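You operate a simulated robot arm through the tools that you are given. There is no shell and no other tool. Be economical: measure what you need, move in short steps, check, and stop when the job is done.

Carry out the task below with a simulated robot arm. There is one attempt and no reset: what you move stays moved.

Task
Measure the pump on the grey mat: green sign on square A if it gives 10 ml, red if not.
Fine: the pump's red plug in the meter's white port, the meter's white tap open, zero, then count its run and stop the count; within half a ml is good. Set down upright: sign.

The check looks at the end state, three seconds after you hand in, the way a careful person would. Anything else that was tipped, shoved, dropped, spilled or broken makes it a failure.

Robot
A 7-joint arm with a two-finger parallel gripper, fixed in place. Base frame: the origin is at the foot of the arm, x ahead of it, y to its left, z up. Units: m, degrees, N and s.
With the tool pointing down near the work surface it reaches from about 0.34 to 0.78 m from the base axis. Its first joint turns from -166.0 to 166.0 degrees. Payload 3.91 kg.
The TCP is the grasp point between the finger pads, 0.03 m short of the fingertips. In the tool frame z runs along the fingers and y along their closing line. Largest opening 0.11 m; finger width 0.02, thickness 0.01; the body of the gripper, 0.048 by 0.112 m, starts 0.055 m behind the TCP.
Orientation is told as [roll, pitch, yaw] about the base's x, y, z axes, in that order, counted from this pose: with the fingers straight down and closing along the base's y, the tool's x points along the base's -x, its y along +y and its z along -z.

Tools
- The arm moves only by the tool play_rows. Its argument "steps" is a list of rows, each a list of 6 numbers: the shift along the tool's x, y, z in m, then the turn, a rotation vector about the tool's x, y, z in degrees. In form: [[x, y, z, rx, ry, rz], ...]. A call has 1 to 12 rows; each row shifts and turns the commanded pose from where the row before left it, along the tool's axes as they then stand. "fingers" is the finger opening in m, from 0 to 0.11, set as the call begins (left out, the last holds). Each row takes 0.2 s and may step no farther than 0.05 m and 8.6 degrees from the row before; otherwise, or with a gripper value out of range, the whole call is refused. A pose out of reach is approached as far as the arm can. The call stops where the force on the tool passes 40 N (or 10 N more than at its start, if that is more) or the arm is blocked; 0.2 s more then pass. Each finger travels about 0.153 m/s and halts on what it meets, pressing with about 26 N; the grip force reading is that of the motor and also rises with nothing between the fingers. The clock runs only during rows and for 0.2 s after the last one: add rows that do not move to give the fingers time. It gives the time, the measured TCP pose, the force on the tool (base axes), the opening and the grip force at its end, in the units of the frame above (readings bear some noise), with the torque about the TCP (base axes, N m) and any sound that the robot's microphone picked up.
- Cameras (640 x 400 px; columns grow to the right, rows downward): "scene" is fixed at [0.3993, 0.6499, 1.5021]; the picture's right is [-0.96, -0.29, 0.00], its down [-0.11, 0.36, -0.93] and it looks along [0.27, -0.89, -0.38] (base axes); focal length 334 px, centre (320, 200). "wrist" rides on the gripper at [0.077, 0.007, -0.115] in the tool frame; the picture's right is [-0.09, 1.00, 0.00], its down [-0.80, -0.07, -0.59] and it looks along [-0.59, -0.05, 0.80] (tool axes); focal length 270 px, centre (320, 200). There is no depth. A picture from a camera that has moved, and an enlarged one, comes with that camera's place and axes in the base frame and with its lens.
- camera(camera): a new picture of that camera. It takes no simulated time.
- lift_body(by): slides the trunk up (or, below 0, down) by that many m; the arm rides with it, the base frame stays. It gives what a move gives, with no picture.
- close_up(camera, box): a new picture of the part [left, top, right, bottom] of that camera's present view, enlarged. It takes no simulated time.
- finish_job(): hands the job in; it is judged then, once.

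Work in short steps. Places have to be worked out from the pictures, the camera data and where the tool is seen: move nearer, look again, correct. Check each grasp and each placing, and mend what went wrong. You have 120 turns and 84 pictures in all, those below and enlarged ones among them. Open the gripper and draw the arm clear of the work before you hand the job in, unless the task says otherwise; then end with one line.

The tools are called by a JSON object that holds its "api" and its "payload". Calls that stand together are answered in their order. play_rows: Moves the arm, as the interface text tells. Its arguments: {"type":"object","properties":{"steps":{"type":"array","items":{"type":"array","items":{"type":"number"}}},"fingers":{"type":"number"}},"required":["steps"]} The other tools are called the same way: lift_body (by) slides the trunk up or down; camera (camera) takes a picture; close_up (camera, box) takes an enlarged picture of a part of a camera's view; finish_job () hands the job in.

At the start:

```text
time_s: 0.0
ee_pos: [0.348, -0.2238, 1.285]
ee_rot: [0.0, -0.1, 0.0]
contact_force: [1.2, 0.4, 0.4]
ft_torque: [0.0, 0.02, -0.02]
gripper_width: 0.1099
grasp_force: 0.0
trunk travel left (down, up): [-0.525, 0.085]
```

scene: 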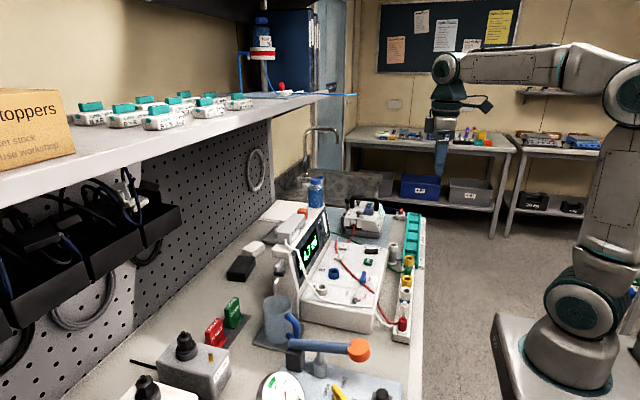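
wrist: 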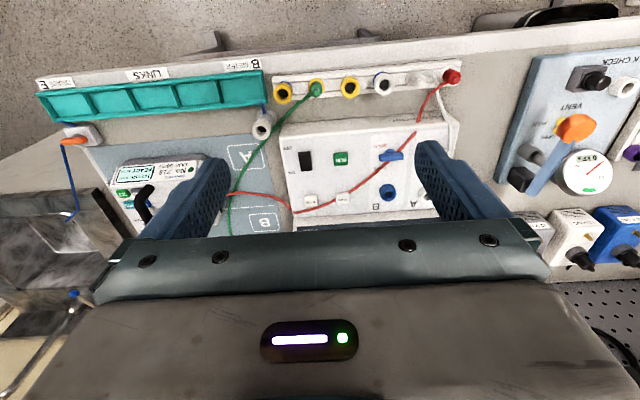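

The scene is crowded: a meter with display, a pump on a mat, plugs on a rack. I'll take enlarged looks at the workspace from both cameras.

{"api": "close_up", "payload": {"camera": "scene", "box": [220, 170, 440, 400]}}

{"api": "close_up", "payload": {"camera": "wrist", "box": [30, 40, 280, 240]}}

{"api": "close_up", "payload": {"camera": "wrist", "box": [260, 50, 480, 230]}}

```text
1.74 times, centred on (330, 285) of scene
camera zoom: at [0.3993, 0.6499, 1.5021], right [-0.96, -0.29, 0.0], down [-0.11, 0.36, -0.93], along [0.27, -0.89, -0.38], focal length 580 px, centre (303, 52)
```

zoom: 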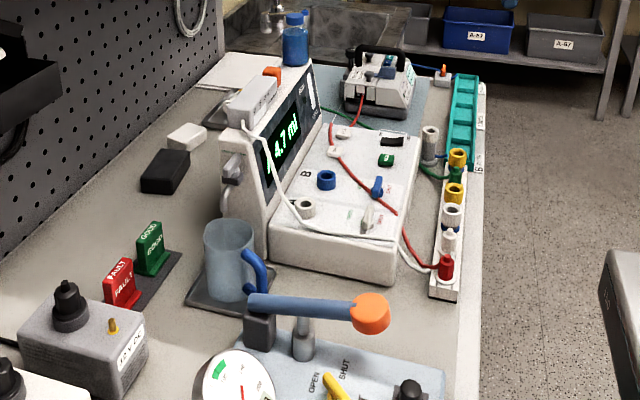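

```text
2.00 times, centred on (155, 140) of wrist
camera zoom: at [0.2727, -0.2179, 1.3989], right [0.09, 1.0, 0.0], down [0.8, -0.07, 0.59], along [0.59, -0.05, -0.8], focal length 541 px, centre (650, 320)
```

zoom: 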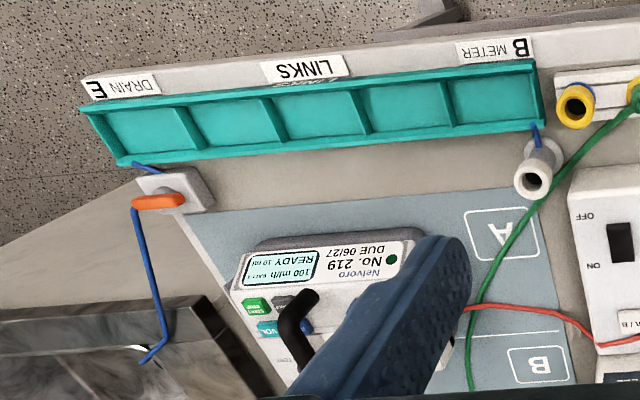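

```text
2.22 times, centred on (370, 140) of wrist
camera zoom: at [0.2727, -0.2179, 1.3989], right [0.09, 1.0, 0.0], down [0.8, -0.07, 0.59], along [0.59, -0.05, -0.8], focal length 601 px, centre (209, 333)
```

zoom: 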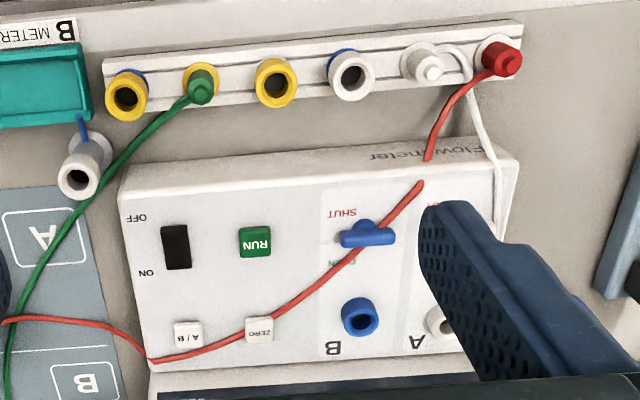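

The red plug sits at about (0.393, -0.01, 0.92). I'll zoom in on the meter, pump, rack and signs for detail.

{"api": "close_up", "payload": {"camera": "scene", "box": [300, 230, 420, 345]}}

{"api": "close_up", "payload": {"camera": "scene", "box": [330, 180, 430, 260]}}

{"api": "close_up", "payload": {"camera": "scene", "box": [195, 280, 305, 360]}}

{"api": "close_up", "payload": {"camera": "scene", "box": [260, 170, 350, 300]}}

```text
3.48 times, centred on (360, 288) of scene
camera zoom: at [0.3993, 0.6499, 1.5021], right [-0.96, -0.29, 0.0], down [-0.11, 0.36, -0.93], along [0.27, -0.89, -0.38], focal length 1160 px, centre (181, -104)
```

zoom: 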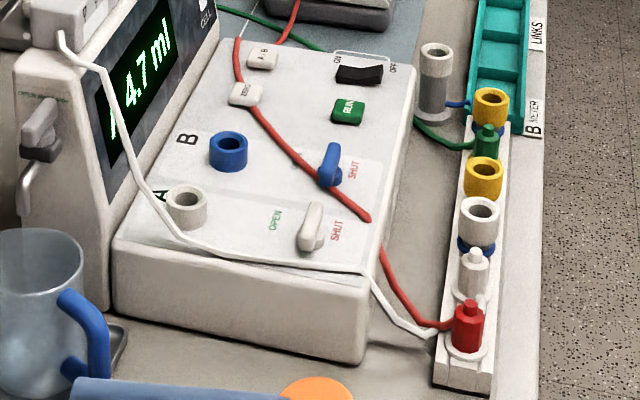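

```text
5.00 times, centred on (380, 220) of scene
camera zoom: at [0.3993, 0.6499, 1.5021], right [-0.96, -0.29, 0.0], down [-0.11, 0.36, -0.93], along [0.27, -0.89, -0.38], focal length 1668 px, centre (20, 100)
```

zoom: 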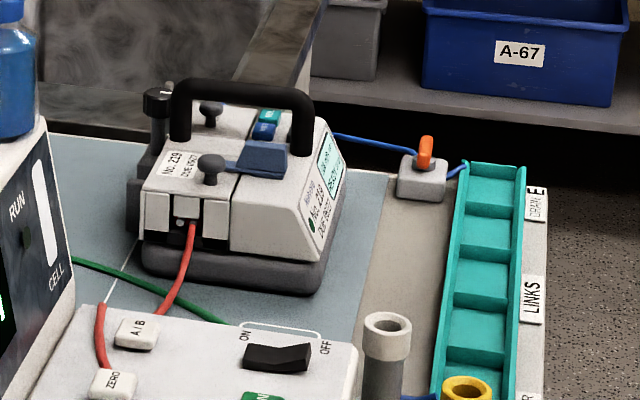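

```text
5.00 times, centred on (250, 320) of scene
camera zoom: at [0.3993, 0.6499, 1.5021], right [-0.96, -0.29, 0.0], down [-0.11, 0.36, -0.93], along [0.27, -0.89, -0.38], focal length 1668 px, centre (670, -400)
```

zoom: 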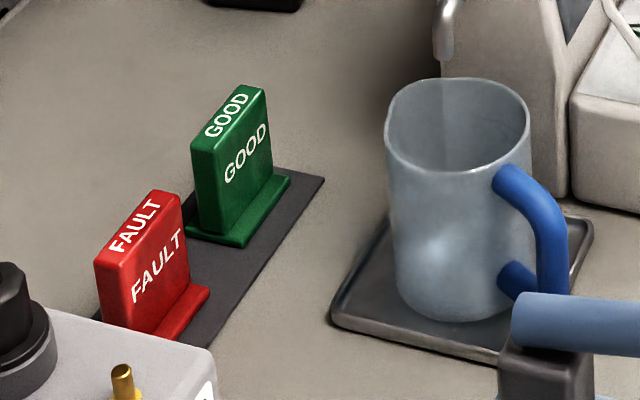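

```text
3.08 times, centred on (305, 235) of scene
camera zoom: at [0.3993, 0.6499, 1.5021], right [-0.96, -0.29, 0.0], down [-0.11, 0.36, -0.93], along [0.27, -0.89, -0.38], focal length 1026 px, centre (366, 92)
```

zoom: 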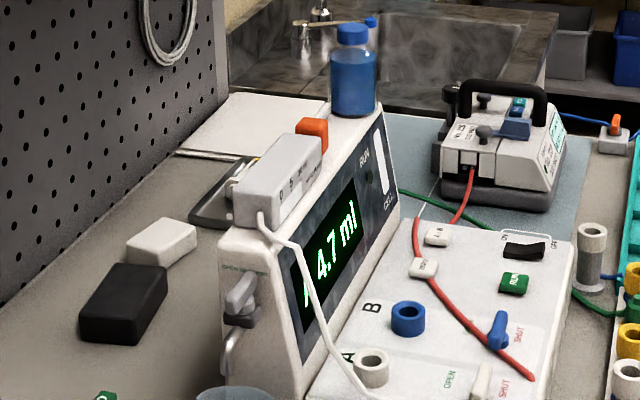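

I'll zoom on the tap and button labels, the side spout of the meter, and the pump panel.

{"api": "close_up", "payload": {"camera": "scene", "box": [325, 248, 385, 286]}}

{"api": "close_up", "payload": {"camera": "scene", "box": [262, 225, 332, 300]}}

{"api": "close_up", "payload": {"camera": "wrist", "box": [95, 145, 225, 235]}}

{"api": "close_up", "payload": {"camera": "scene", "box": [345, 195, 405, 240]}}

```text
10.53 times, centred on (355, 267) of scene
camera zoom: at [0.3993, 0.6499, 1.5021], right [-0.96, -0.29, 0.0], down [-0.11, 0.36, -0.93], along [0.27, -0.89, -0.38], focal length 3511 px, centre (-48, -505)
```

zoom: 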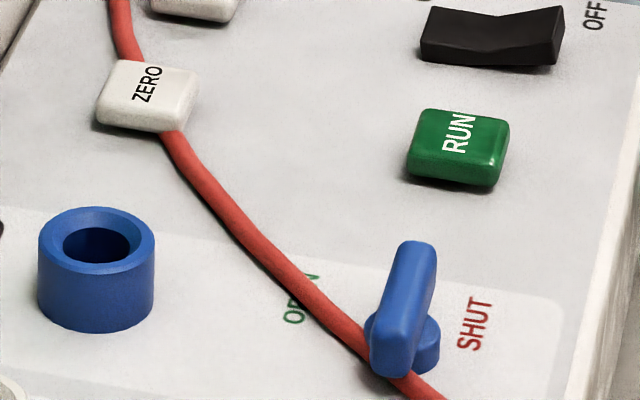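

```text
5.33 times, centred on (297, 262) of scene
camera zoom: at [0.3993, 0.6499, 1.5021], right [-0.96, -0.29, 0.0], down [-0.11, 0.36, -0.93], along [0.27, -0.89, -0.38], focal length 1779 px, centre (443, -133)
```

zoom: 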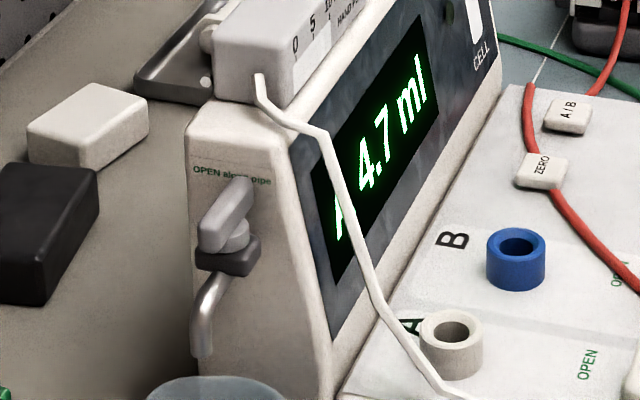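

```text
4.44 times, centred on (160, 190) of wrist
camera zoom: at [0.2727, -0.2179, 1.3989], right [0.09, 1.0, 0.0], down [0.8, -0.07, 0.59], along [0.59, -0.05, -0.8], focal length 1201 px, centre (1031, 244)
```

zoom: 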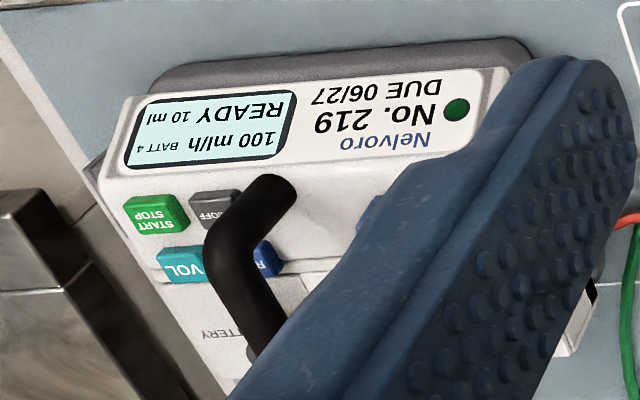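

```text
8.89 times, centred on (375, 218) of scene
camera zoom: at [0.3993, 0.6499, 1.5021], right [-0.96, -0.29, 0.0], down [-0.11, 0.36, -0.93], along [0.27, -0.89, -0.38], focal length 2964 px, centre (-169, 44)
```

zoom: 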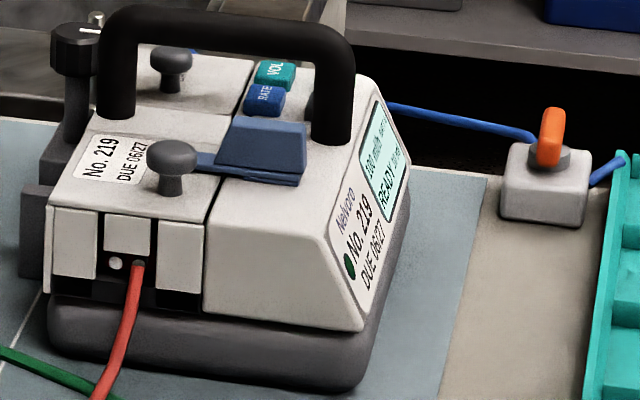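

The pump panel is near (0.52, -0.53, 0.94). I'll shift the arm at safe height toward -y for a clear look at the panel and square A.

{"api": "play_rows", "payload": {"steps": [[0, -0.045, 0.01, 0, 0, 0], [0, -0.045, 0.01, 0, 0, 0], [0, -0.045, 0.01, 0, 0, 0], [0, -0.045, 0.01, 0, 0, 0], [0, -0.045, 0.01, 0, 0, 0], [0, -0.045, 0.01, 0, 0, 0], [0, 0, 0, 0, 0, 0]]}}

{"api": "camera", "payload": {"camera": "wrist"}}

```text
time_s: 1.6
ee_pos: [0.3499, -0.4947, 1.2248]
ee_rot: [0.0, 0.0, 0.0]
contact_force: [-0.7, 0.3, 0.1]
ft_torque: [-0.01, 0.01, 0.02]
gripper_width: 0.1101
grasp_force: 0.0
trunk travel left (down, up): [-0.525, 0.085]
```

```text
70 pictures are left
camera wrist: at [0.2733, -0.4886, 1.3376], right [0.09, 1.0, 0.0], down [0.8, -0.07, 0.59], along [0.59, -0.05, -0.8], focal length 270 px, centre (320, 200)
```

wrist: 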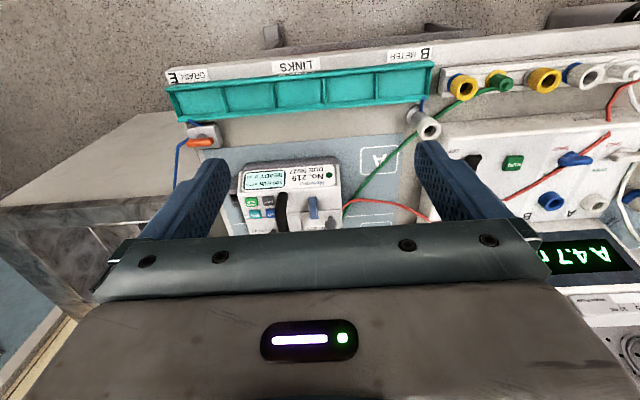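

{"api": "close_up", "payload": {"camera": "wrist", "box": [220, 130, 430, 240]}}

{"api": "close_up", "payload": {"camera": "wrist", "box": [440, 90, 640, 280]}}

```text
3.05 times, centred on (325, 185) of wrist
camera zoom: at [0.2733, -0.4886, 1.3376], right [0.09, 1.0, 0.0], down [0.8, -0.07, 0.59], along [0.59, -0.05, -0.8], focal length 824 px, centre (305, 246)
```

zoom: 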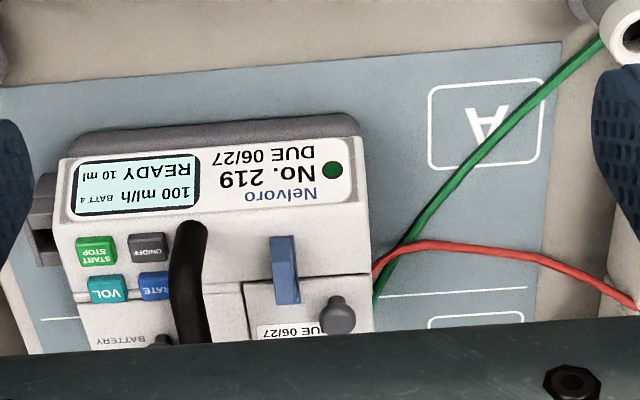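

```text
2.11 times, centred on (540, 185) of wrist
camera zoom: at [0.2733, -0.4886, 1.3376], right [0.09, 1.0, 0.0], down [0.8, -0.07, 0.59], along [0.59, -0.05, -0.8], focal length 569 px, centre (-143, 232)
```

zoom: 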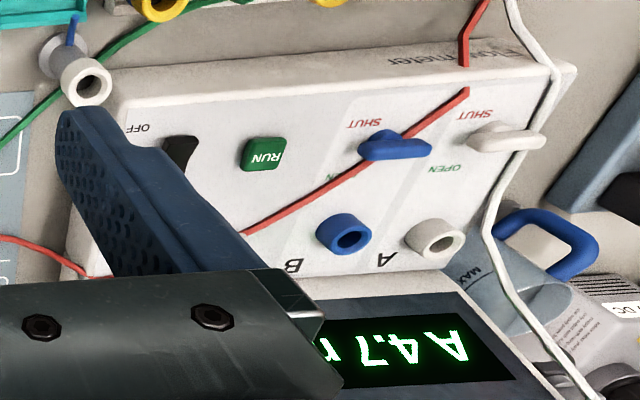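

Panel geometry: white tap ≈(0.505,-0.034,0.966), port A ≈(0.60,-0.033,0.963). I'll move above the meter for a top look at the taps and plug.

{"api": "play_rows", "payload": {"steps": [[0, 0.047, 0, 0, 0, 0], [0, 0.047, 0, 0, 0, 0], [0, 0.047, 0, 0, 0, 0], [0, 0.047, 0, 0, 0, 0], [0, 0.047, 0, 0, 0, 0], [0, 0.047, 0, 0, 0, 0], [0, 0.047, 0.02, 0, 0, 0], [0, 0.047, 0.02, 0, 0, 0], [0, 0.047, 0.02, 0, 0, 0], [0, 0.047, 0.02, 0, 0, 0], [0, 0, 0, 0, 0, 0]]}}

{"api": "close_up", "payload": {"camera": "wrist", "box": [150, 0, 520, 240]}}

```text
refused: row 7 steps farther than a row can; nothing moved
```

```text
1.67 times, centred on (335, 120) of wrist
camera zoom: at [0.2733, -0.4886, 1.3376], right [0.09, 1.0, 0.0], down [0.8, -0.07, 0.59], along [0.59, -0.05, -0.8], focal length 450 px, centre (295, 333)
```

zoom: 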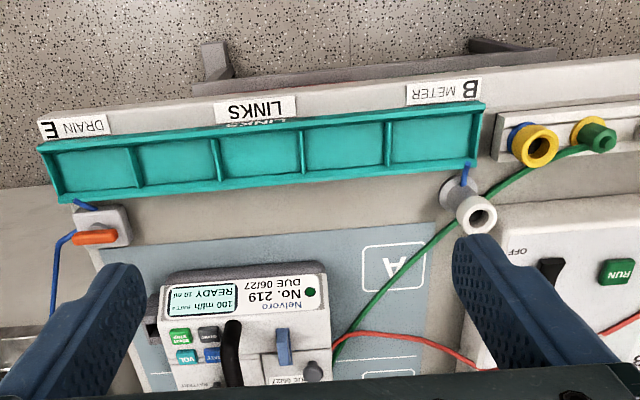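

The step was over length; I repeat it with smaller combined steps.

{"api": "play_rows", "payload": {"steps": [[0, 0.047, 0, 0, 0, 0], [0, 0.047, 0, 0, 0, 0], [0, 0.047, 0, 0, 0, 0], [0, 0.047, 0, 0, 0, 0], [0, 0.047, 0, 0, 0, 0], [0, 0.047, 0, 0, 0, 0], [0, 0.045, 0.02, 0, 0, 0], [0, 0.045, 0.02, 0, 0, 0], [0, 0.045, 0.02, 0, 0, 0], [0, 0.045, 0.02, 0, 0, 0], [0, 0, 0, 0, 0, 0]]}}

{"api": "close_up", "payload": {"camera": "wrist", "box": [150, 0, 520, 240]}}

```text
time_s: 4.0
ee_pos: [0.347, -0.0315, 1.1446]
ee_rot: [-0.1, -0.1, 0.0]
contact_force: [0.6, 0.0, 0.8]
ft_torque: [-0.02, 0.01, -0.01]
gripper_width: 0.11
grasp_force: 0.0
trunk travel left (down, up): [-0.525, 0.085]
```

```text
1.67 times, centred on (335, 120) of wrist
camera zoom: at [0.2717, -0.0259, 1.2582], right [0.09, 1.0, 0.0], down [0.8, -0.07, 0.59], along [0.59, -0.05, -0.8], focal length 450 px, centre (295, 333)
```

zoom: 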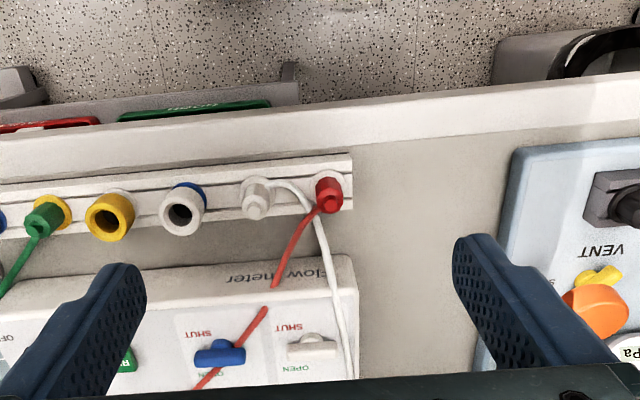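

The red plug's top is at about (0.393,-0.012,0.939). I'll zoom at it to see body shape and hose exit before grasping.

{"api": "close_up", "payload": {"camera": "wrist", "box": [270, 80, 400, 220]}}

{"api": "close_up", "payload": {"camera": "scene", "box": [370, 285, 420, 350]}}

```text
2.86 times, centred on (335, 150) of wrist
camera zoom: at [0.2717, -0.0259, 1.2582], right [0.09, 1.0, 0.0], down [0.8, -0.07, 0.59], along [0.59, -0.05, -0.8], focal length 772 px, centre (277, 343)
```

zoom: 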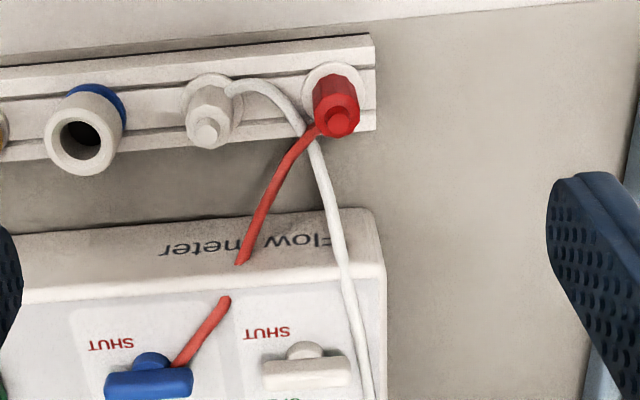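

```text
6.15 times, centred on (395, 318) of scene
camera zoom: at [0.3993, 0.6499, 1.5021], right [-0.96, -0.29, 0.0], down [-0.11, 0.36, -0.93], along [0.27, -0.89, -0.38], focal length 2052 px, centre (-142, -523)
```

zoom: 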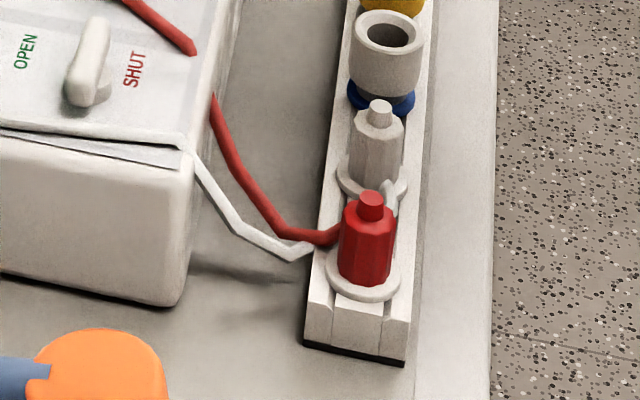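

The plug body is ~2 cm wide, with flange at z≈0.917. I'll move above it with a 4.5 cm opening and check alignment.

{"api": "play_rows", "payload": {"fingers": 0.046, "steps": [[-0.023, 0.01, 0.03, 0, 0, 0], [-0.023, 0.0095, 0.03, 0, 0, 0], [0, 0, 0.04, 0, 0, 0], [0, 0, 0.03, 0, 0, 0], [0, 0, 0, 0, 0, 0]]}}

{"api": "camera", "payload": {"camera": "wrist"}}

{"api": "close_up", "payload": {"camera": "scene", "box": [360, 250, 430, 350]}}

```text
time_s: 5.2
ee_pos: [0.3948, -0.0124, 1.0146]
ee_rot: [0.1, 0.0, 0.0]
contact_force: [-1.3, -0.2, 0.1]
ft_torque: [0.0, -0.04, -0.01]
gripper_width: 0.0457
grasp_force: 0.0
trunk travel left (down, up): [-0.525, 0.085]
```

```text
63 pictures are left
camera wrist: at [0.3185, -0.0067, 1.1287], right [0.09, 1.0, 0.0], down [0.8, -0.07, 0.59], along [0.59, -0.05, -0.8], focal length 270 px, centre (320, 200)
```

wrist: 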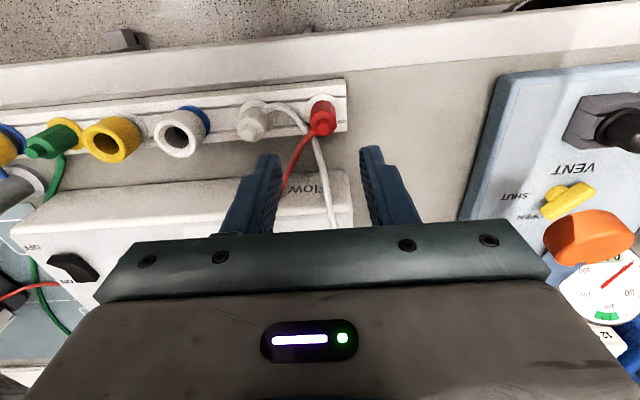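

```text
4.00 times, centred on (395, 300) of scene
camera zoom: at [0.3993, 0.6499, 1.5021], right [-0.96, -0.29, 0.0], down [-0.11, 0.36, -0.93], along [0.27, -0.89, -0.38], focal length 1334 px, centre (20, -200)
```

zoom: 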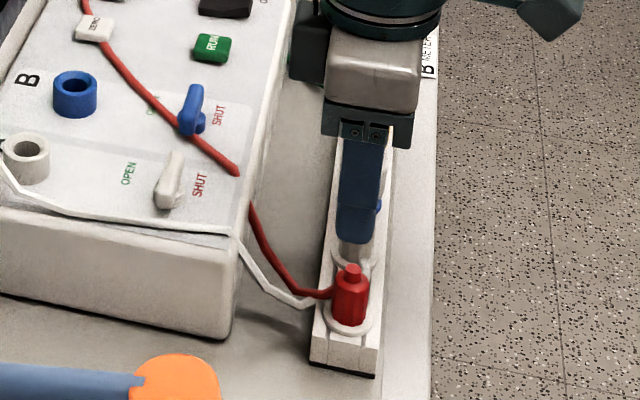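

Plug recomputed at (0.390,-0.011). I descend to z≈0.948 with a small correction, then close.

{"api": "play_rows", "payload": {"steps": [[0.004, 0.001, 0.03, 0, 0, 0], [0, 0, 0.02, 0, 0, 0], [0, 0, 0.016, 0, 0, 0], [0, 0, 0, 0, 0, 0]]}}

{"api": "close_up", "payload": {"camera": "scene", "box": [360, 250, 430, 350]}}

```text
time_s: 6.2
ee_pos: [0.3922, -0.0105, 0.9499]
ee_rot: [-0.1, 0.1, -0.1]
contact_force: [0.1, 0.4, -0.8]
ft_torque: [0.0, -0.01, 0.01]
gripper_width: 0.046
grasp_force: 0.1
trunk travel left (down, up): [-0.525, 0.085]
```

```text
4.00 times, centred on (395, 300) of scene
camera zoom: at [0.3993, 0.6499, 1.5021], right [-0.96, -0.29, 0.0], down [-0.11, 0.36, -0.93], along [0.27, -0.89, -0.38], focal length 1334 px, centre (20, -200)
```

zoom: 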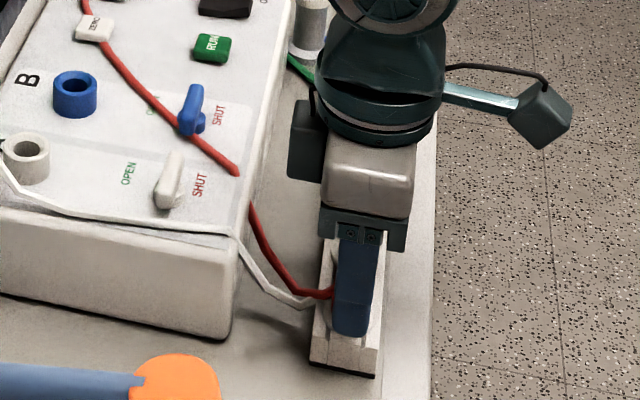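

The fingers straddle the plug with no contact. Closing, then lifting gently.

{"api": "play_rows", "payload": {"fingers": 0.01, "steps": [[0, 0, 0, 0, 0, 0], [0, 0, 0, 0, 0, 0], [0, 0, 0, 0, 0, 0]]}}

{"api": "play_rows", "payload": {"steps": [[0, 0, -0.015, 0, 0, 0], [0, 0, -0.015, 0, 0, 0], [0, 0, -0.02, 0, 0, 0], [0, 0, -0.03, 0, 0, 0], [0, 0, 0, 0, 0, 0]]}}

{"api": "camera", "payload": {"camera": "scene"}}

```text
time_s: 7.0
ee_pos: [0.3905, -0.0126, 0.9486]
ee_rot: [0.0, 0.1, 0.0]
contact_force: [-0.3, -0.8, 0.1]
ft_torque: [0.03, -0.01, 0.02]
gripper_width: 0.0166
grasp_force: 26.1
trunk travel left (down, up): [-0.525, 0.085]
```

```text
time_s: 8.2
ee_pos: [0.3908, -0.0111, 1.0304]
ee_rot: [0.1, 0.1, 0.0]
contact_force: [0.4, -0.5, 0.8]
ft_torque: [0.04, -0.04, -0.03]
gripper_width: 0.0166
grasp_force: 26.3
trunk travel left (down, up): [-0.525, 0.085]
```

```text
60 pictures are left
```

scene: 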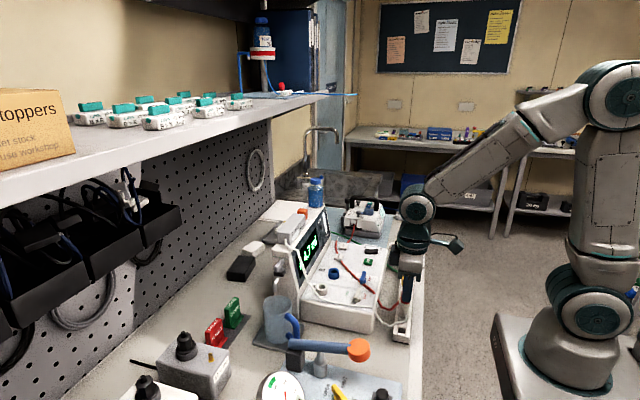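

The plug is held (16.6 mm). I'll raise slightly and carry it to above port A, then look.

{"api": "play_rows", "payload": {"steps": [[0, 0, -0.03, 0, 0, 0], [-0.04, -0.004, 0, 0, 0, 0], [-0.04, -0.004, 0, 0, 0, 0], [-0.04, -0.004, 0, 0, 0, 0], [-0.04, -0.004, 0, 0, 0, 0], [-0.035, -0.004, 0, 0, 0, 0], [0, 0, 0, 0, 0, 0]]}}

{"api": "close_up", "payload": {"camera": "scene", "box": [280, 200, 410, 330]}}

{"api": "camera", "payload": {"camera": "wrist"}}

```text
time_s: 9.8
ee_pos: [0.5857, -0.0324, 1.0602]
ee_rot: [0.0, 0.0, -0.1]
contact_force: [-0.2, -0.5, -0.2]
ft_torque: [0.01, 0.0, -0.04]
gripper_width: 0.0165
grasp_force: 25.7
trunk travel left (down, up): [-0.525, 0.085]
```

```text
3.08 times, centred on (345, 265) of scene
camera zoom: at [0.3993, 0.6499, 1.5021], right [-0.96, -0.29, 0.0], down [-0.11, 0.36, -0.93], along [0.27, -0.89, -0.38], focal length 1026 px, centre (243, 0)
```

zoom: 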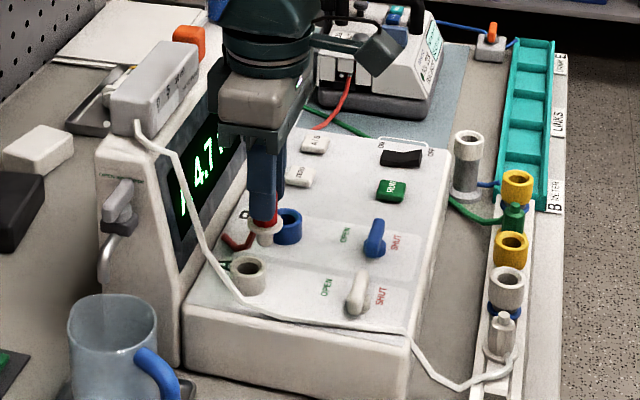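

```text
58 pictures are left
camera wrist: at [0.5101, -0.0255, 1.1731], right [0.09, 1.0, 0.0], down [0.8, -0.07, 0.59], along [0.59, -0.05, -0.8], focal length 270 px, centre (320, 200)
```

wrist: 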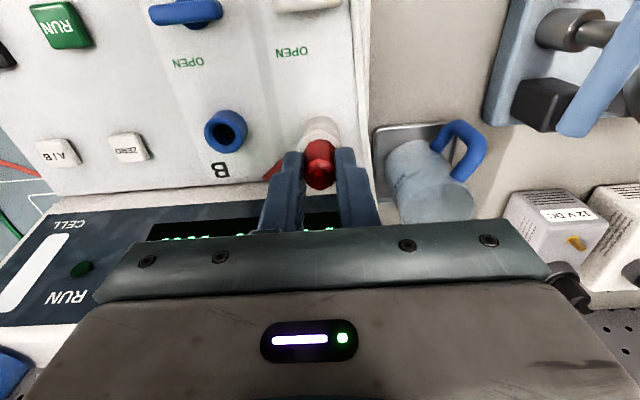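

The plug has a collar and pin (tip ≈ TCP−0.063). I zoom in on the wrist view to pin down port A's rim.

{"api": "close_up", "payload": {"camera": "wrist", "box": [260, 90, 400, 210]}}

{"api": "close_up", "payload": {"camera": "scene", "box": [315, 260, 355, 300]}}

```text
3.33 times, centred on (330, 150) of wrist
camera zoom: at [0.5101, -0.0255, 1.1731], right [0.09, 1.0, 0.0], down [0.8, -0.07, 0.59], along [0.59, -0.05, -0.8], focal length 901 px, centre (287, 367)
```

zoom: 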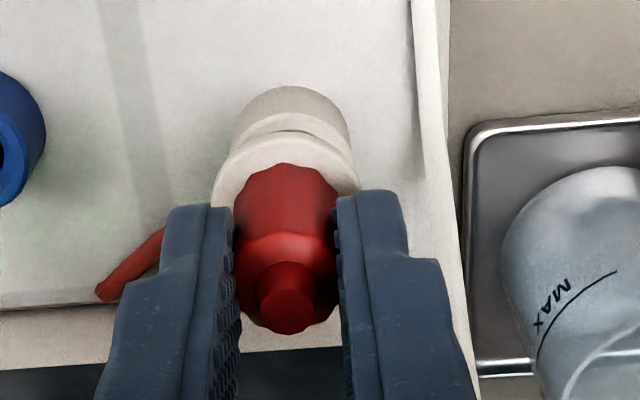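

```text
10.00 times, centred on (335, 280) of scene
camera zoom: at [0.3993, 0.6499, 1.5021], right [-0.96, -0.29, 0.0], down [-0.11, 0.36, -0.93], along [0.27, -0.89, -0.38], focal length 3335 px, centre (170, -600)
```

zoom: 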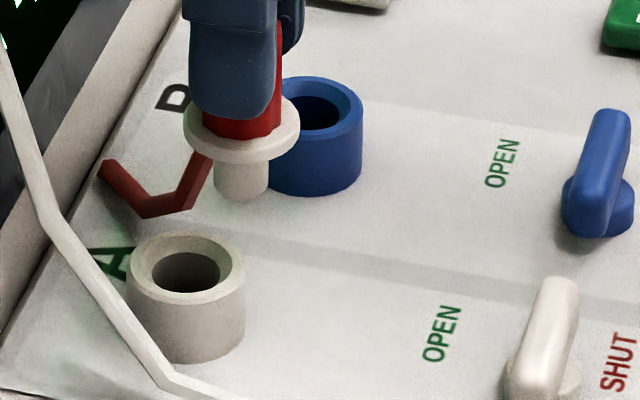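

Port A resolves to (0.601,-0.032), rim z≈0.970. I align over it with the pin tip about 1 cm above and check.

{"api": "play_rows", "payload": {"steps": [[-0.0155, 0.0003, 0, 0, 0, 0], [0, 0, 0.014, 0, 0, 0], [0, 0, 0, 0, 0, 0]]}}

{"api": "close_up", "payload": {"camera": "scene", "box": [315, 260, 355, 300]}}

{"api": "close_up", "payload": {"camera": "wrist", "box": [260, 90, 400, 210]}}

```text
time_s: 10.6
ee_pos: [0.6013, -0.0309, 1.0452]
ee_rot: [0.0, -0.1, 0.1]
contact_force: [0.4, 0.6, 0.0]
ft_torque: [0.01, -0.02, 0.03]
gripper_width: 0.017
grasp_force: 26.3
trunk travel left (down, up): [-0.525, 0.085]
```

```text
10.00 times, centred on (335, 280) of scene
camera zoom: at [0.3993, 0.6499, 1.5021], right [-0.96, -0.29, 0.0], down [-0.11, 0.36, -0.93], along [0.27, -0.89, -0.38], focal length 3335 px, centre (170, -600)
```

zoom: 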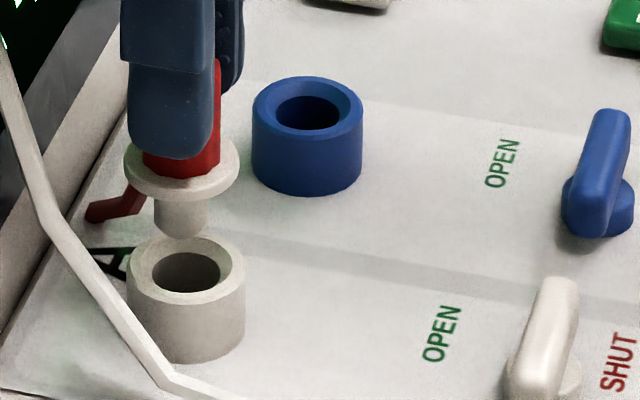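

```text
3.33 times, centred on (330, 150) of wrist
camera zoom: at [0.5257, -0.0252, 1.1586], right [0.09, 1.0, 0.0], down [0.8, -0.07, 0.59], along [0.59, -0.05, -0.8], focal length 901 px, centre (287, 367)
```

zoom: 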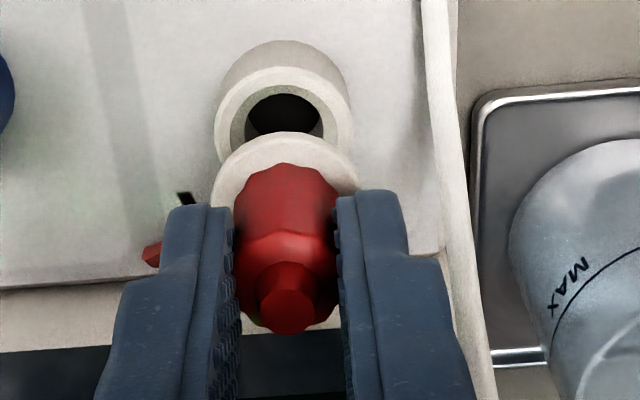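

Alignment is within about 1 mm. I'll nudge 1 mm toward −x and descend slowly into the port.

{"api": "play_rows", "payload": {"steps": [[0.001, 0, 0.008, 0, 0, 0], [0, 0, 0.006, 0, 0, 0], [0, 0, 0.005, 0, 0, 0], [0, 0, 0.004, 0, 0, 0], [0, 0, 0, 0, 0, 0]]}}

{"api": "close_up", "payload": {"camera": "scene", "box": [315, 260, 355, 300]}}

```text
time_s: 11.8
ee_pos: [0.6005, -0.0307, 1.023]
ee_rot: [0.0, 0.0, 0.0]
contact_force: [0.6, 0.1, 0.1]
ft_torque: [-0.02, 0.01, -0.03]
gripper_width: 0.0168
grasp_force: 26.0
trunk travel left (down, up): [-0.525, 0.085]
```

```text
10.00 times, centred on (335, 280) of scene
camera zoom: at [0.3993, 0.6499, 1.5021], right [-0.96, -0.29, 0.0], down [-0.11, 0.36, -0.93], along [0.27, -0.89, -0.38], focal length 3335 px, centre (170, -600)
```

zoom: 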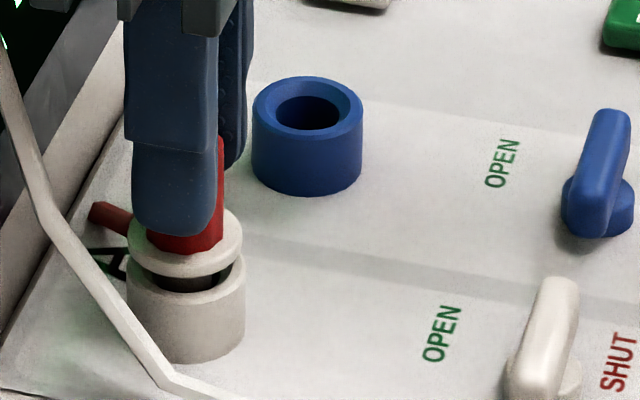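

The pin is inside, with a small gap left under the collar. I continue down in small steps until contact.

{"api": "play_rows", "payload": {"steps": [[0, 0, 0.003, 0, 0, 0], [0, 0, 0.003, 0, 0, 0], [0, 0, 0.003, 0, 0, 0], [0, 0, 0.002, 0, 0, 0], [0, 0, 0, 0, 0, 0]]}}

{"api": "close_up", "payload": {"camera": "scene", "box": [315, 260, 355, 300]}}

```text
time_s: 13.0
ee_pos: [0.6011, -0.0303, 1.0129]
ee_rot: [0.0, -0.4, 0.0]
contact_force: [3.5, -0.2, 20.6]
ft_torque: [-0.02, -0.15, -0.01]
gripper_width: 0.0174
grasp_force: 25.9
trunk travel left (down, up): [-0.525, 0.085]
```

```text
10.00 times, centred on (335, 280) of scene
camera zoom: at [0.3993, 0.6499, 1.5021], right [-0.96, -0.29, 0.0], down [-0.11, 0.36, -0.93], along [0.27, -0.89, -0.38], focal length 3335 px, centre (170, -600)
```

zoom: 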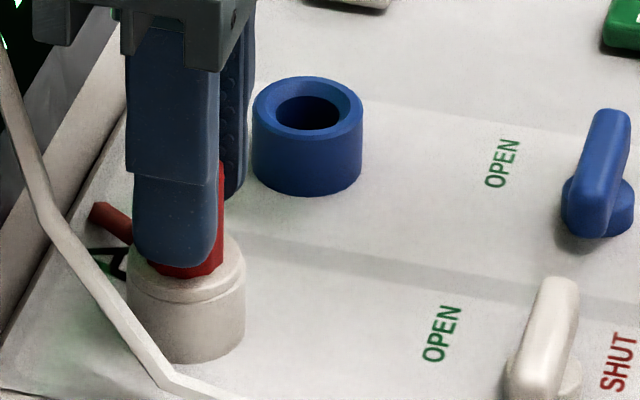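

Collar is flush with 20 N press: the plug is seated. I release, lift, and go back to view the white tap.

{"api": "play_rows", "payload": {"fingers": 0.04, "steps": [[0, 0, -0.001, 0, 0, 0], [0, 0, 0, 0, 0, 0], [0, 0, -0.02, 0, 0, 0], [0, 0, -0.04, 0, 0, 0], [0.04, 0, -0.01, 0, 0, 0], [0.045, 0, 0, 0, 0, 0], [0.045, 0, 0, 0, 0, 0], [0.045, 0, 0, 0, 0, 0], [0.01, 0, 0, 0, 0, 0], [0, 0, 0, 0, 0, 0]]}}

{"api": "close_up", "payload": {"camera": "wrist", "box": [180, 80, 480, 270]}}

{"api": "close_up", "payload": {"camera": "scene", "box": [270, 195, 400, 310]}}

```text
time_s: 15.2
ee_pos: [0.4156, -0.0295, 1.0826]
ee_rot: [-0.1, 0.0, 0.0]
contact_force: [-0.3, 0.8, 0.7]
ft_torque: [0.04, 0.01, 0.01]
gripper_width: 0.0401
grasp_force: 0.0
trunk travel left (down, up): [-0.525, 0.085]
```

```text
2.11 times, centred on (330, 175) of wrist
camera zoom: at [0.3397, -0.0242, 1.1959], right [0.09, 1.0, 0.0], down [0.8, -0.07, 0.59], along [0.59, -0.05, -0.8], focal length 569 px, centre (299, 253)
```

zoom: 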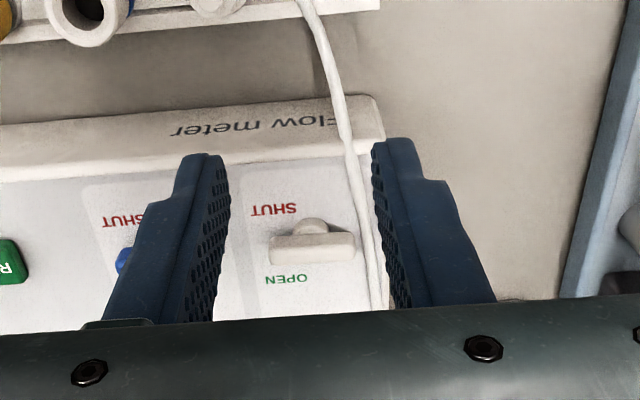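

```text
3.48 times, centred on (335, 252) of scene
camera zoom: at [0.3993, 0.6499, 1.5021], right [-0.96, -0.29, 0.0], down [-0.11, 0.36, -0.93], along [0.27, -0.89, -0.38], focal length 1160 px, centre (268, 17)
```

zoom: 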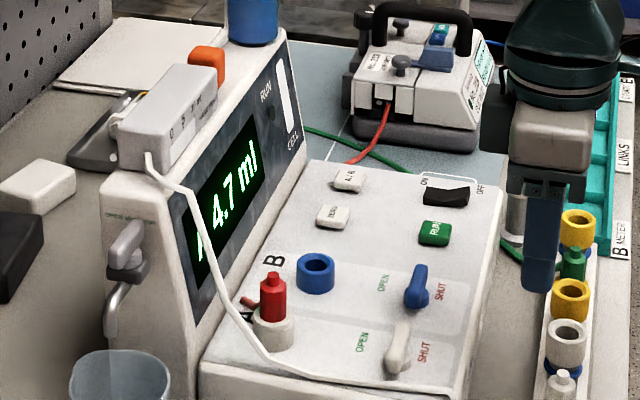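

The plug stands in A. The white tap bar is centred at (0.505,-0.031), top ≈0.969, lying along y (shut). I turn the tool to yaw +90 to grip across it.

{"api": "play_rows", "payload": {"steps": [[0, 0, 0, 0, 0, -8.182], [0, 0, 0, 0, 0, -8.182], [0, 0, 0, 0, 0, -8.182], [0, 0, 0, 0, 0, -8.182], [0, 0, 0, 0, 0, -8.182], [0, 0, 0, 0, 0, -8.182], [0, 0, 0, 0, 0, -8.182], [0, 0, 0, 0, 0, -8.182], [0, 0, 0, 0, 0, -8.182], [0, 0, 0, 0, 0, -8.182], [0, 0, 0, 0, 0, -8.18], [0, 0, 0, 0, 0, 0]]}}

{"api": "play_rows", "payload": {"steps": [[0, -0.045, 0, 0, 0, 0], [0, -0.044, 0, 0, 0, 0], [0, 0, 0.03, 0, 0, 0], [0, 0, 0.02, 0, 0, 0], [0, 0, 0, 0, 0, 0]]}}

{"api": "camera", "payload": {"camera": "wrist"}}

{"api": "close_up", "payload": {"camera": "scene", "box": [300, 220, 400, 310]}}

```text
time_s: 17.8
ee_pos: [0.4152, -0.0308, 1.0826]
ee_rot: [0.0, 0.0, 90.0]
contact_force: [-0.4, 0.2, 0.6]
ft_torque: [0.0, 0.0, -0.02]
gripper_width: 0.04
grasp_force: 0.1
trunk travel left (down, up): [-0.525, 0.085]
```

```text
time_s: 19.0
ee_pos: [0.5046, -0.0318, 1.0323]
ee_rot: [0.0, 0.0, 90.0]
contact_force: [-0.1, 0.3, 0.4]
ft_torque: [-0.03, 0.02, 0.02]
gripper_width: 0.04
grasp_force: 0.1
trunk travel left (down, up): [-0.525, 0.085]
```

```text
49 pictures are left
camera wrist: at [0.4982, -0.1096, 1.1449], right [-1.0, 0.09, 0.0], down [0.07, 0.8, 0.59], along [0.05, 0.59, -0.8], focal length 270 px, centre (320, 200)
```

wrist: 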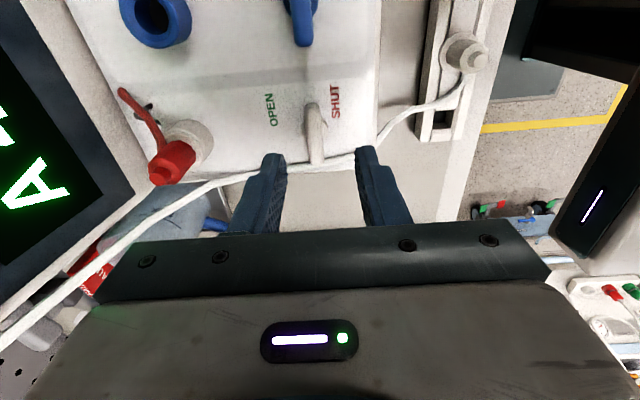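

```text
4.44 times, centred on (350, 265) of scene
camera zoom: at [0.3993, 0.6499, 1.5021], right [-0.96, -0.29, 0.0], down [-0.11, 0.36, -0.93], along [0.27, -0.89, -0.38], focal length 1482 px, centre (187, -89)
```

zoom: 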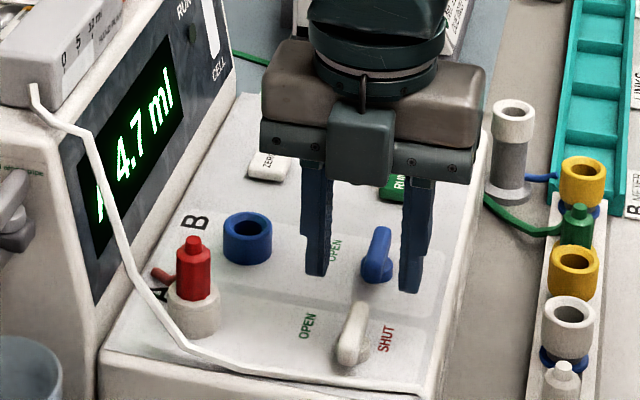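

Bar re-estimated at (0.507,-0.034). I correct slightly and descend to z≈0.985 with fingers either side.

{"api": "play_rows", "payload": {"steps": [[0.003, -0.003, 0.02, 0, 0, 0], [0, 0, 0.015, 0, 0, 0], [0, 0, 0.011, 0, 0, 0], [0, 0, 0, 0, 0, 0]]}}

{"api": "close_up", "payload": {"camera": "scene", "box": [320, 240, 390, 300]}}

{"api": "close_up", "payload": {"camera": "wrist", "box": [240, 70, 400, 210]}}

```text
time_s: 20.0
ee_pos: [0.508, -0.0347, 0.9858]
ee_rot: [0.0, 0.1, 90.0]
contact_force: [0.4, -0.9, 0.5]
ft_torque: [0.01, 0.02, -0.02]
gripper_width: 0.04
grasp_force: 0.0
trunk travel left (down, up): [-0.525, 0.085]
```

```text
6.67 times, centred on (355, 270) of scene
camera zoom: at [0.3993, 0.6499, 1.5021], right [-0.96, -0.29, 0.0], down [-0.11, 0.36, -0.93], along [0.27, -0.89, -0.38], focal length 2223 px, centre (87, -267)
```

zoom: 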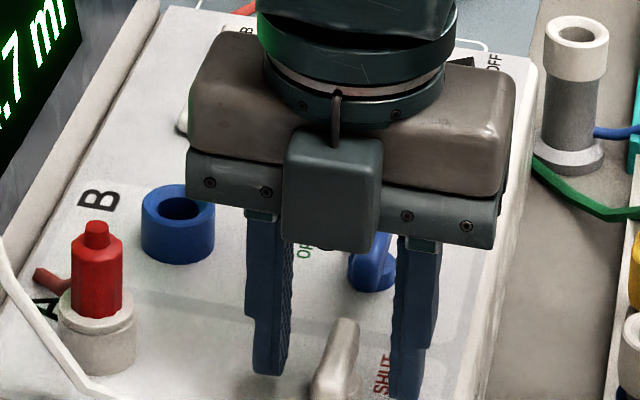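

```text
2.86 times, centred on (320, 140) of wrist
camera zoom: at [0.5019, -0.1122, 1.0995], right [-1.0, 0.09, 0.0], down [0.07, 0.8, 0.59], along [0.05, 0.59, -0.8], focal length 772 px, centre (320, 371)
```

zoom: 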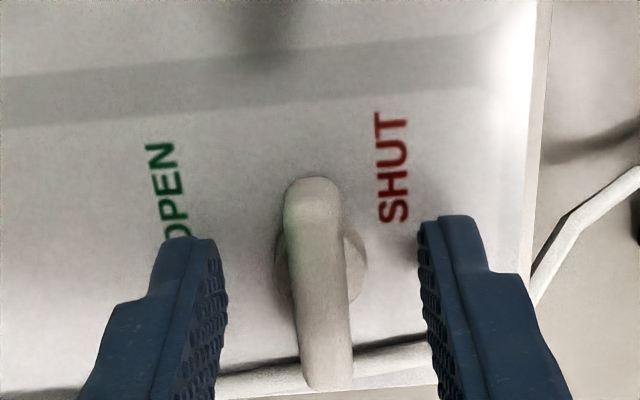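

Bar is centred between the fingers; I lower 7 mm more, then close on it.

{"api": "play_rows", "payload": {"steps": [[0, 0, 0.004, 0, 0, 0], [0, 0, 0.003, 0, 0, 0], [0, 0, 0, 0, 0, 0]]}}

{"api": "play_rows", "payload": {"fingers": 0.004, "steps": [[0, 0, 0, 0, 0, 0], [0, 0, 0, 0, 0, 0], [0, 0, 0, 0, 0, 0]]}}

```text
time_s: 20.8
ee_pos: [0.5073, -0.0335, 0.9808]
ee_rot: [0.0, 0.0, 90.0]
contact_force: [0.4, 0.7, 10.2]
ft_torque: [0.03, 0.24, 0.08]
gripper_width: 0.0398
grasp_force: 0.1
trunk travel left (down, up): [-0.525, 0.085]
```

```text
time_s: 21.6
ee_pos: [0.508, -0.0342, 0.9796]
ee_rot: [-0.1, 0.0, 90.0]
contact_force: [3.8, 0.3, 15.3]
ft_torque: [0.18, -0.13, 0.01]
gripper_width: 0.0197
grasp_force: 45.0
trunk travel left (down, up): [-0.525, 0.085]
```

The fingertips touch the panel and grip the round base (19.7 mm) instead of the bar. I open, raise 9 mm and close again.

{"api": "play_rows", "payload": {"fingers": 0.036, "steps": [[0, 0, -0.002, 0, 0, 0], [0, 0, 0, 0, 0, 0], [0, 0, -0.004, 0, 0, 0], [0, 0, -0.004, 0, 0, 0], [0, 0, 0, 0, 0, 0]]}}

{"api": "play_rows", "payload": {"fingers": 0.004, "steps": [[0, 0, 0, 0, 0, 0], [0, 0, 0, 0, 0, 0], [0, 0, 0, 0, 0, 0]]}}

{"api": "close_up", "payload": {"camera": "wrist", "box": [240, 70, 400, 210]}}

```text
time_s: 22.8
ee_pos: [0.5074, -0.0346, 0.9891]
ee_rot: [0.0, 0.0, 90.0]
contact_force: [1.6, 0.9, -0.4]
ft_torque: [0.0, 0.03, 0.03]
gripper_width: 0.0358
grasp_force: 0.1
trunk travel left (down, up): [-0.525, 0.085]
```

```text
time_s: 23.6
ee_pos: [0.5078, -0.0341, 0.9893]
ee_rot: [0.0, 0.1, 90.0]
contact_force: [3.0, 0.7, 0.3]
ft_torque: [0.11, -0.05, 0.01]
gripper_width: 0.0109
grasp_force: 44.6
trunk travel left (down, up): [-0.525, 0.085]
```

```text
2.86 times, centred on (320, 140) of wrist
camera zoom: at [0.502, -0.112, 1.1028], right [-1.0, 0.09, 0.0], down [0.07, 0.8, 0.59], along [0.05, 0.59, -0.8], focal length 772 px, centre (320, 371)
```

zoom: 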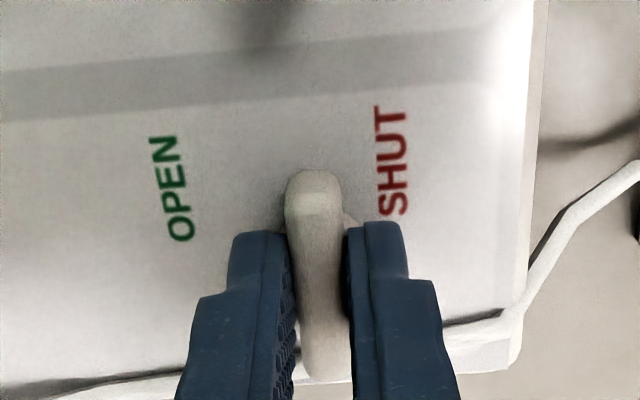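

Now the bar is gripped (10.9 mm). I test a small counter-clockwise turn (the −y end toward OPEN) and read the torque.

{"api": "play_rows", "payload": {"steps": [[0, 0, 0, 0, 0, -4], [0, 0, 0, 0, 0, -4], [0, 0, 0, 0, 0, 0]]}}

```text
time_s: 24.4
ee_pos: [0.5084, -0.0358, 0.9891]
ee_rot: [-0.1, 0.0, 97.9]
contact_force: [7.3, -0.9, 2.7]
ft_torque: [0.43, -0.06, -0.02]
gripper_width: 0.0108
grasp_force: 44.9
trunk travel left (down, up): [-0.525, 0.085]
```

Little twisting resistance; I turn 16° more and look.

{"api": "play_rows", "payload": {"steps": [[0, 0, 0, 0, 0, -6], [0, 0, 0, 0, 0, -6], [0, 0, 0, 0, 0, -4], [0, 0, 0, 0, 0, 0]]}}

{"api": "close_up", "payload": {"camera": "wrist", "box": [240, 70, 400, 210]}}

```text
time_s: 25.4
ee_pos: [0.5078, -0.0354, 0.9902]
ee_rot: [0.0, 0.0, 114.1]
contact_force: [12.5, 0.2, 10.1]
ft_torque: [1.11, 0.21, -0.01]
gripper_width: 0.011
grasp_force: 45.5
trunk travel left (down, up): [-0.525, 0.085]
```

```text
2.86 times, centred on (320, 140) of wrist
camera zoom: at [0.5349, -0.1079, 1.1029], right [-0.95, -0.33, 0.0], down [-0.26, 0.76, 0.59], along [-0.19, 0.56, -0.8], focal length 772 px, centre (320, 371)
```

zoom: 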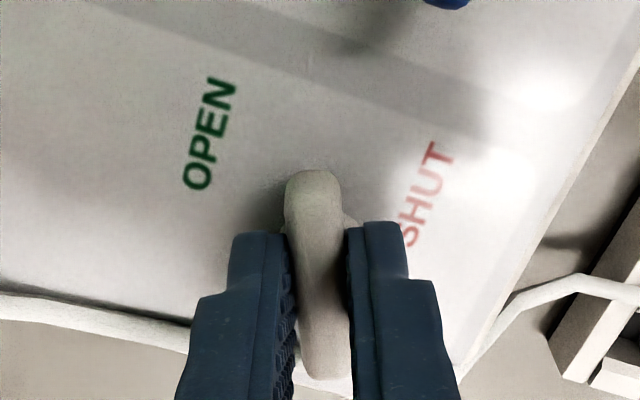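

The bar follows the fingers, but side torque builds (panel likely tilted). I loosen to 14 mm and push on with play instead of a rigid clamp.

{"api": "play_rows", "payload": {"fingers": 0.0145, "steps": [[0, 0, 0, 0, 0, 0], [0, 0, 0, 0, 0, -8], [0, 0, 0, 0, 0, -8], [0, 0, 0, 0, 0, -8], [0, 0, 0, 0, 0, 0]]}}

{"api": "close_up", "payload": {"camera": "wrist", "box": [240, 70, 400, 210]}}

```text
time_s: 26.6
ee_pos: [0.5066, -0.0341, 0.9889]
ee_rot: [0.0, -0.1, 138.1]
contact_force: [1.0, 0.7, -0.5]
ft_torque: [0.05, 0.0, -0.02]
gripper_width: 0.0155
grasp_force: 0.9
trunk travel left (down, up): [-0.525, 0.085]
```

```text
2.86 times, centred on (320, 140) of wrist
camera zoom: at [0.561, -0.0912, 1.1027], right [-0.73, -0.68, 0.0], down [-0.55, 0.59, 0.59], along [-0.41, 0.43, -0.8], focal length 772 px, centre (320, 371)
```

zoom: 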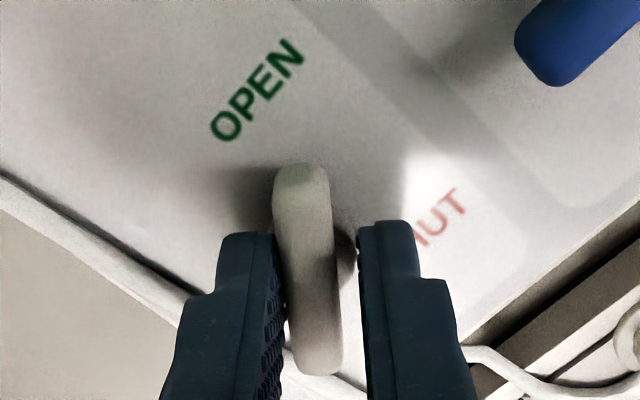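

Turning freely. I continue about 45° more toward bar-along-x.

{"api": "play_rows", "payload": {"steps": [[0, 0, 0, 0, 0, -8], [0, 0, 0, 0, 0, -8], [0, 0, 0, 0, 0, -8], [0, 0, 0, 0, 0, -8], [0, 0, 0, 0, 0, -8], [0, 0, 0, 0, 0, -4], [0, 0, 0, 0, 0, 0]]}}

{"api": "close_up", "payload": {"camera": "wrist", "box": [240, 70, 400, 210]}}

```text
time_s: 28.2
ee_pos: [0.5103, -0.033, 0.9891]
ee_rot: [0.0, 0.1, -178.1]
contact_force: [15.6, 10.0, 5.7]
ft_torque: [0.57, 0.02, -3.09]
gripper_width: 0.0296
grasp_force: 45.1
trunk travel left (down, up): [-0.525, 0.085]
```

```text
2.86 times, centred on (320, 140) of wrist
camera zoom: at [0.5873, -0.0381, 1.1028], right [-0.06, -1.0, 0.0], down [-0.8, 0.04, 0.59], along [-0.59, 0.03, -0.8], focal length 772 px, centre (320, 371)
```

zoom: 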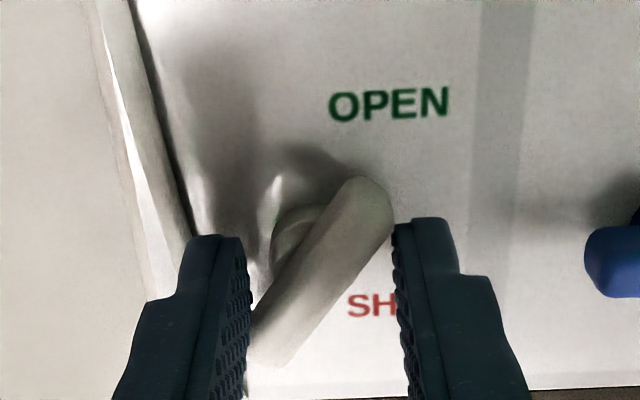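

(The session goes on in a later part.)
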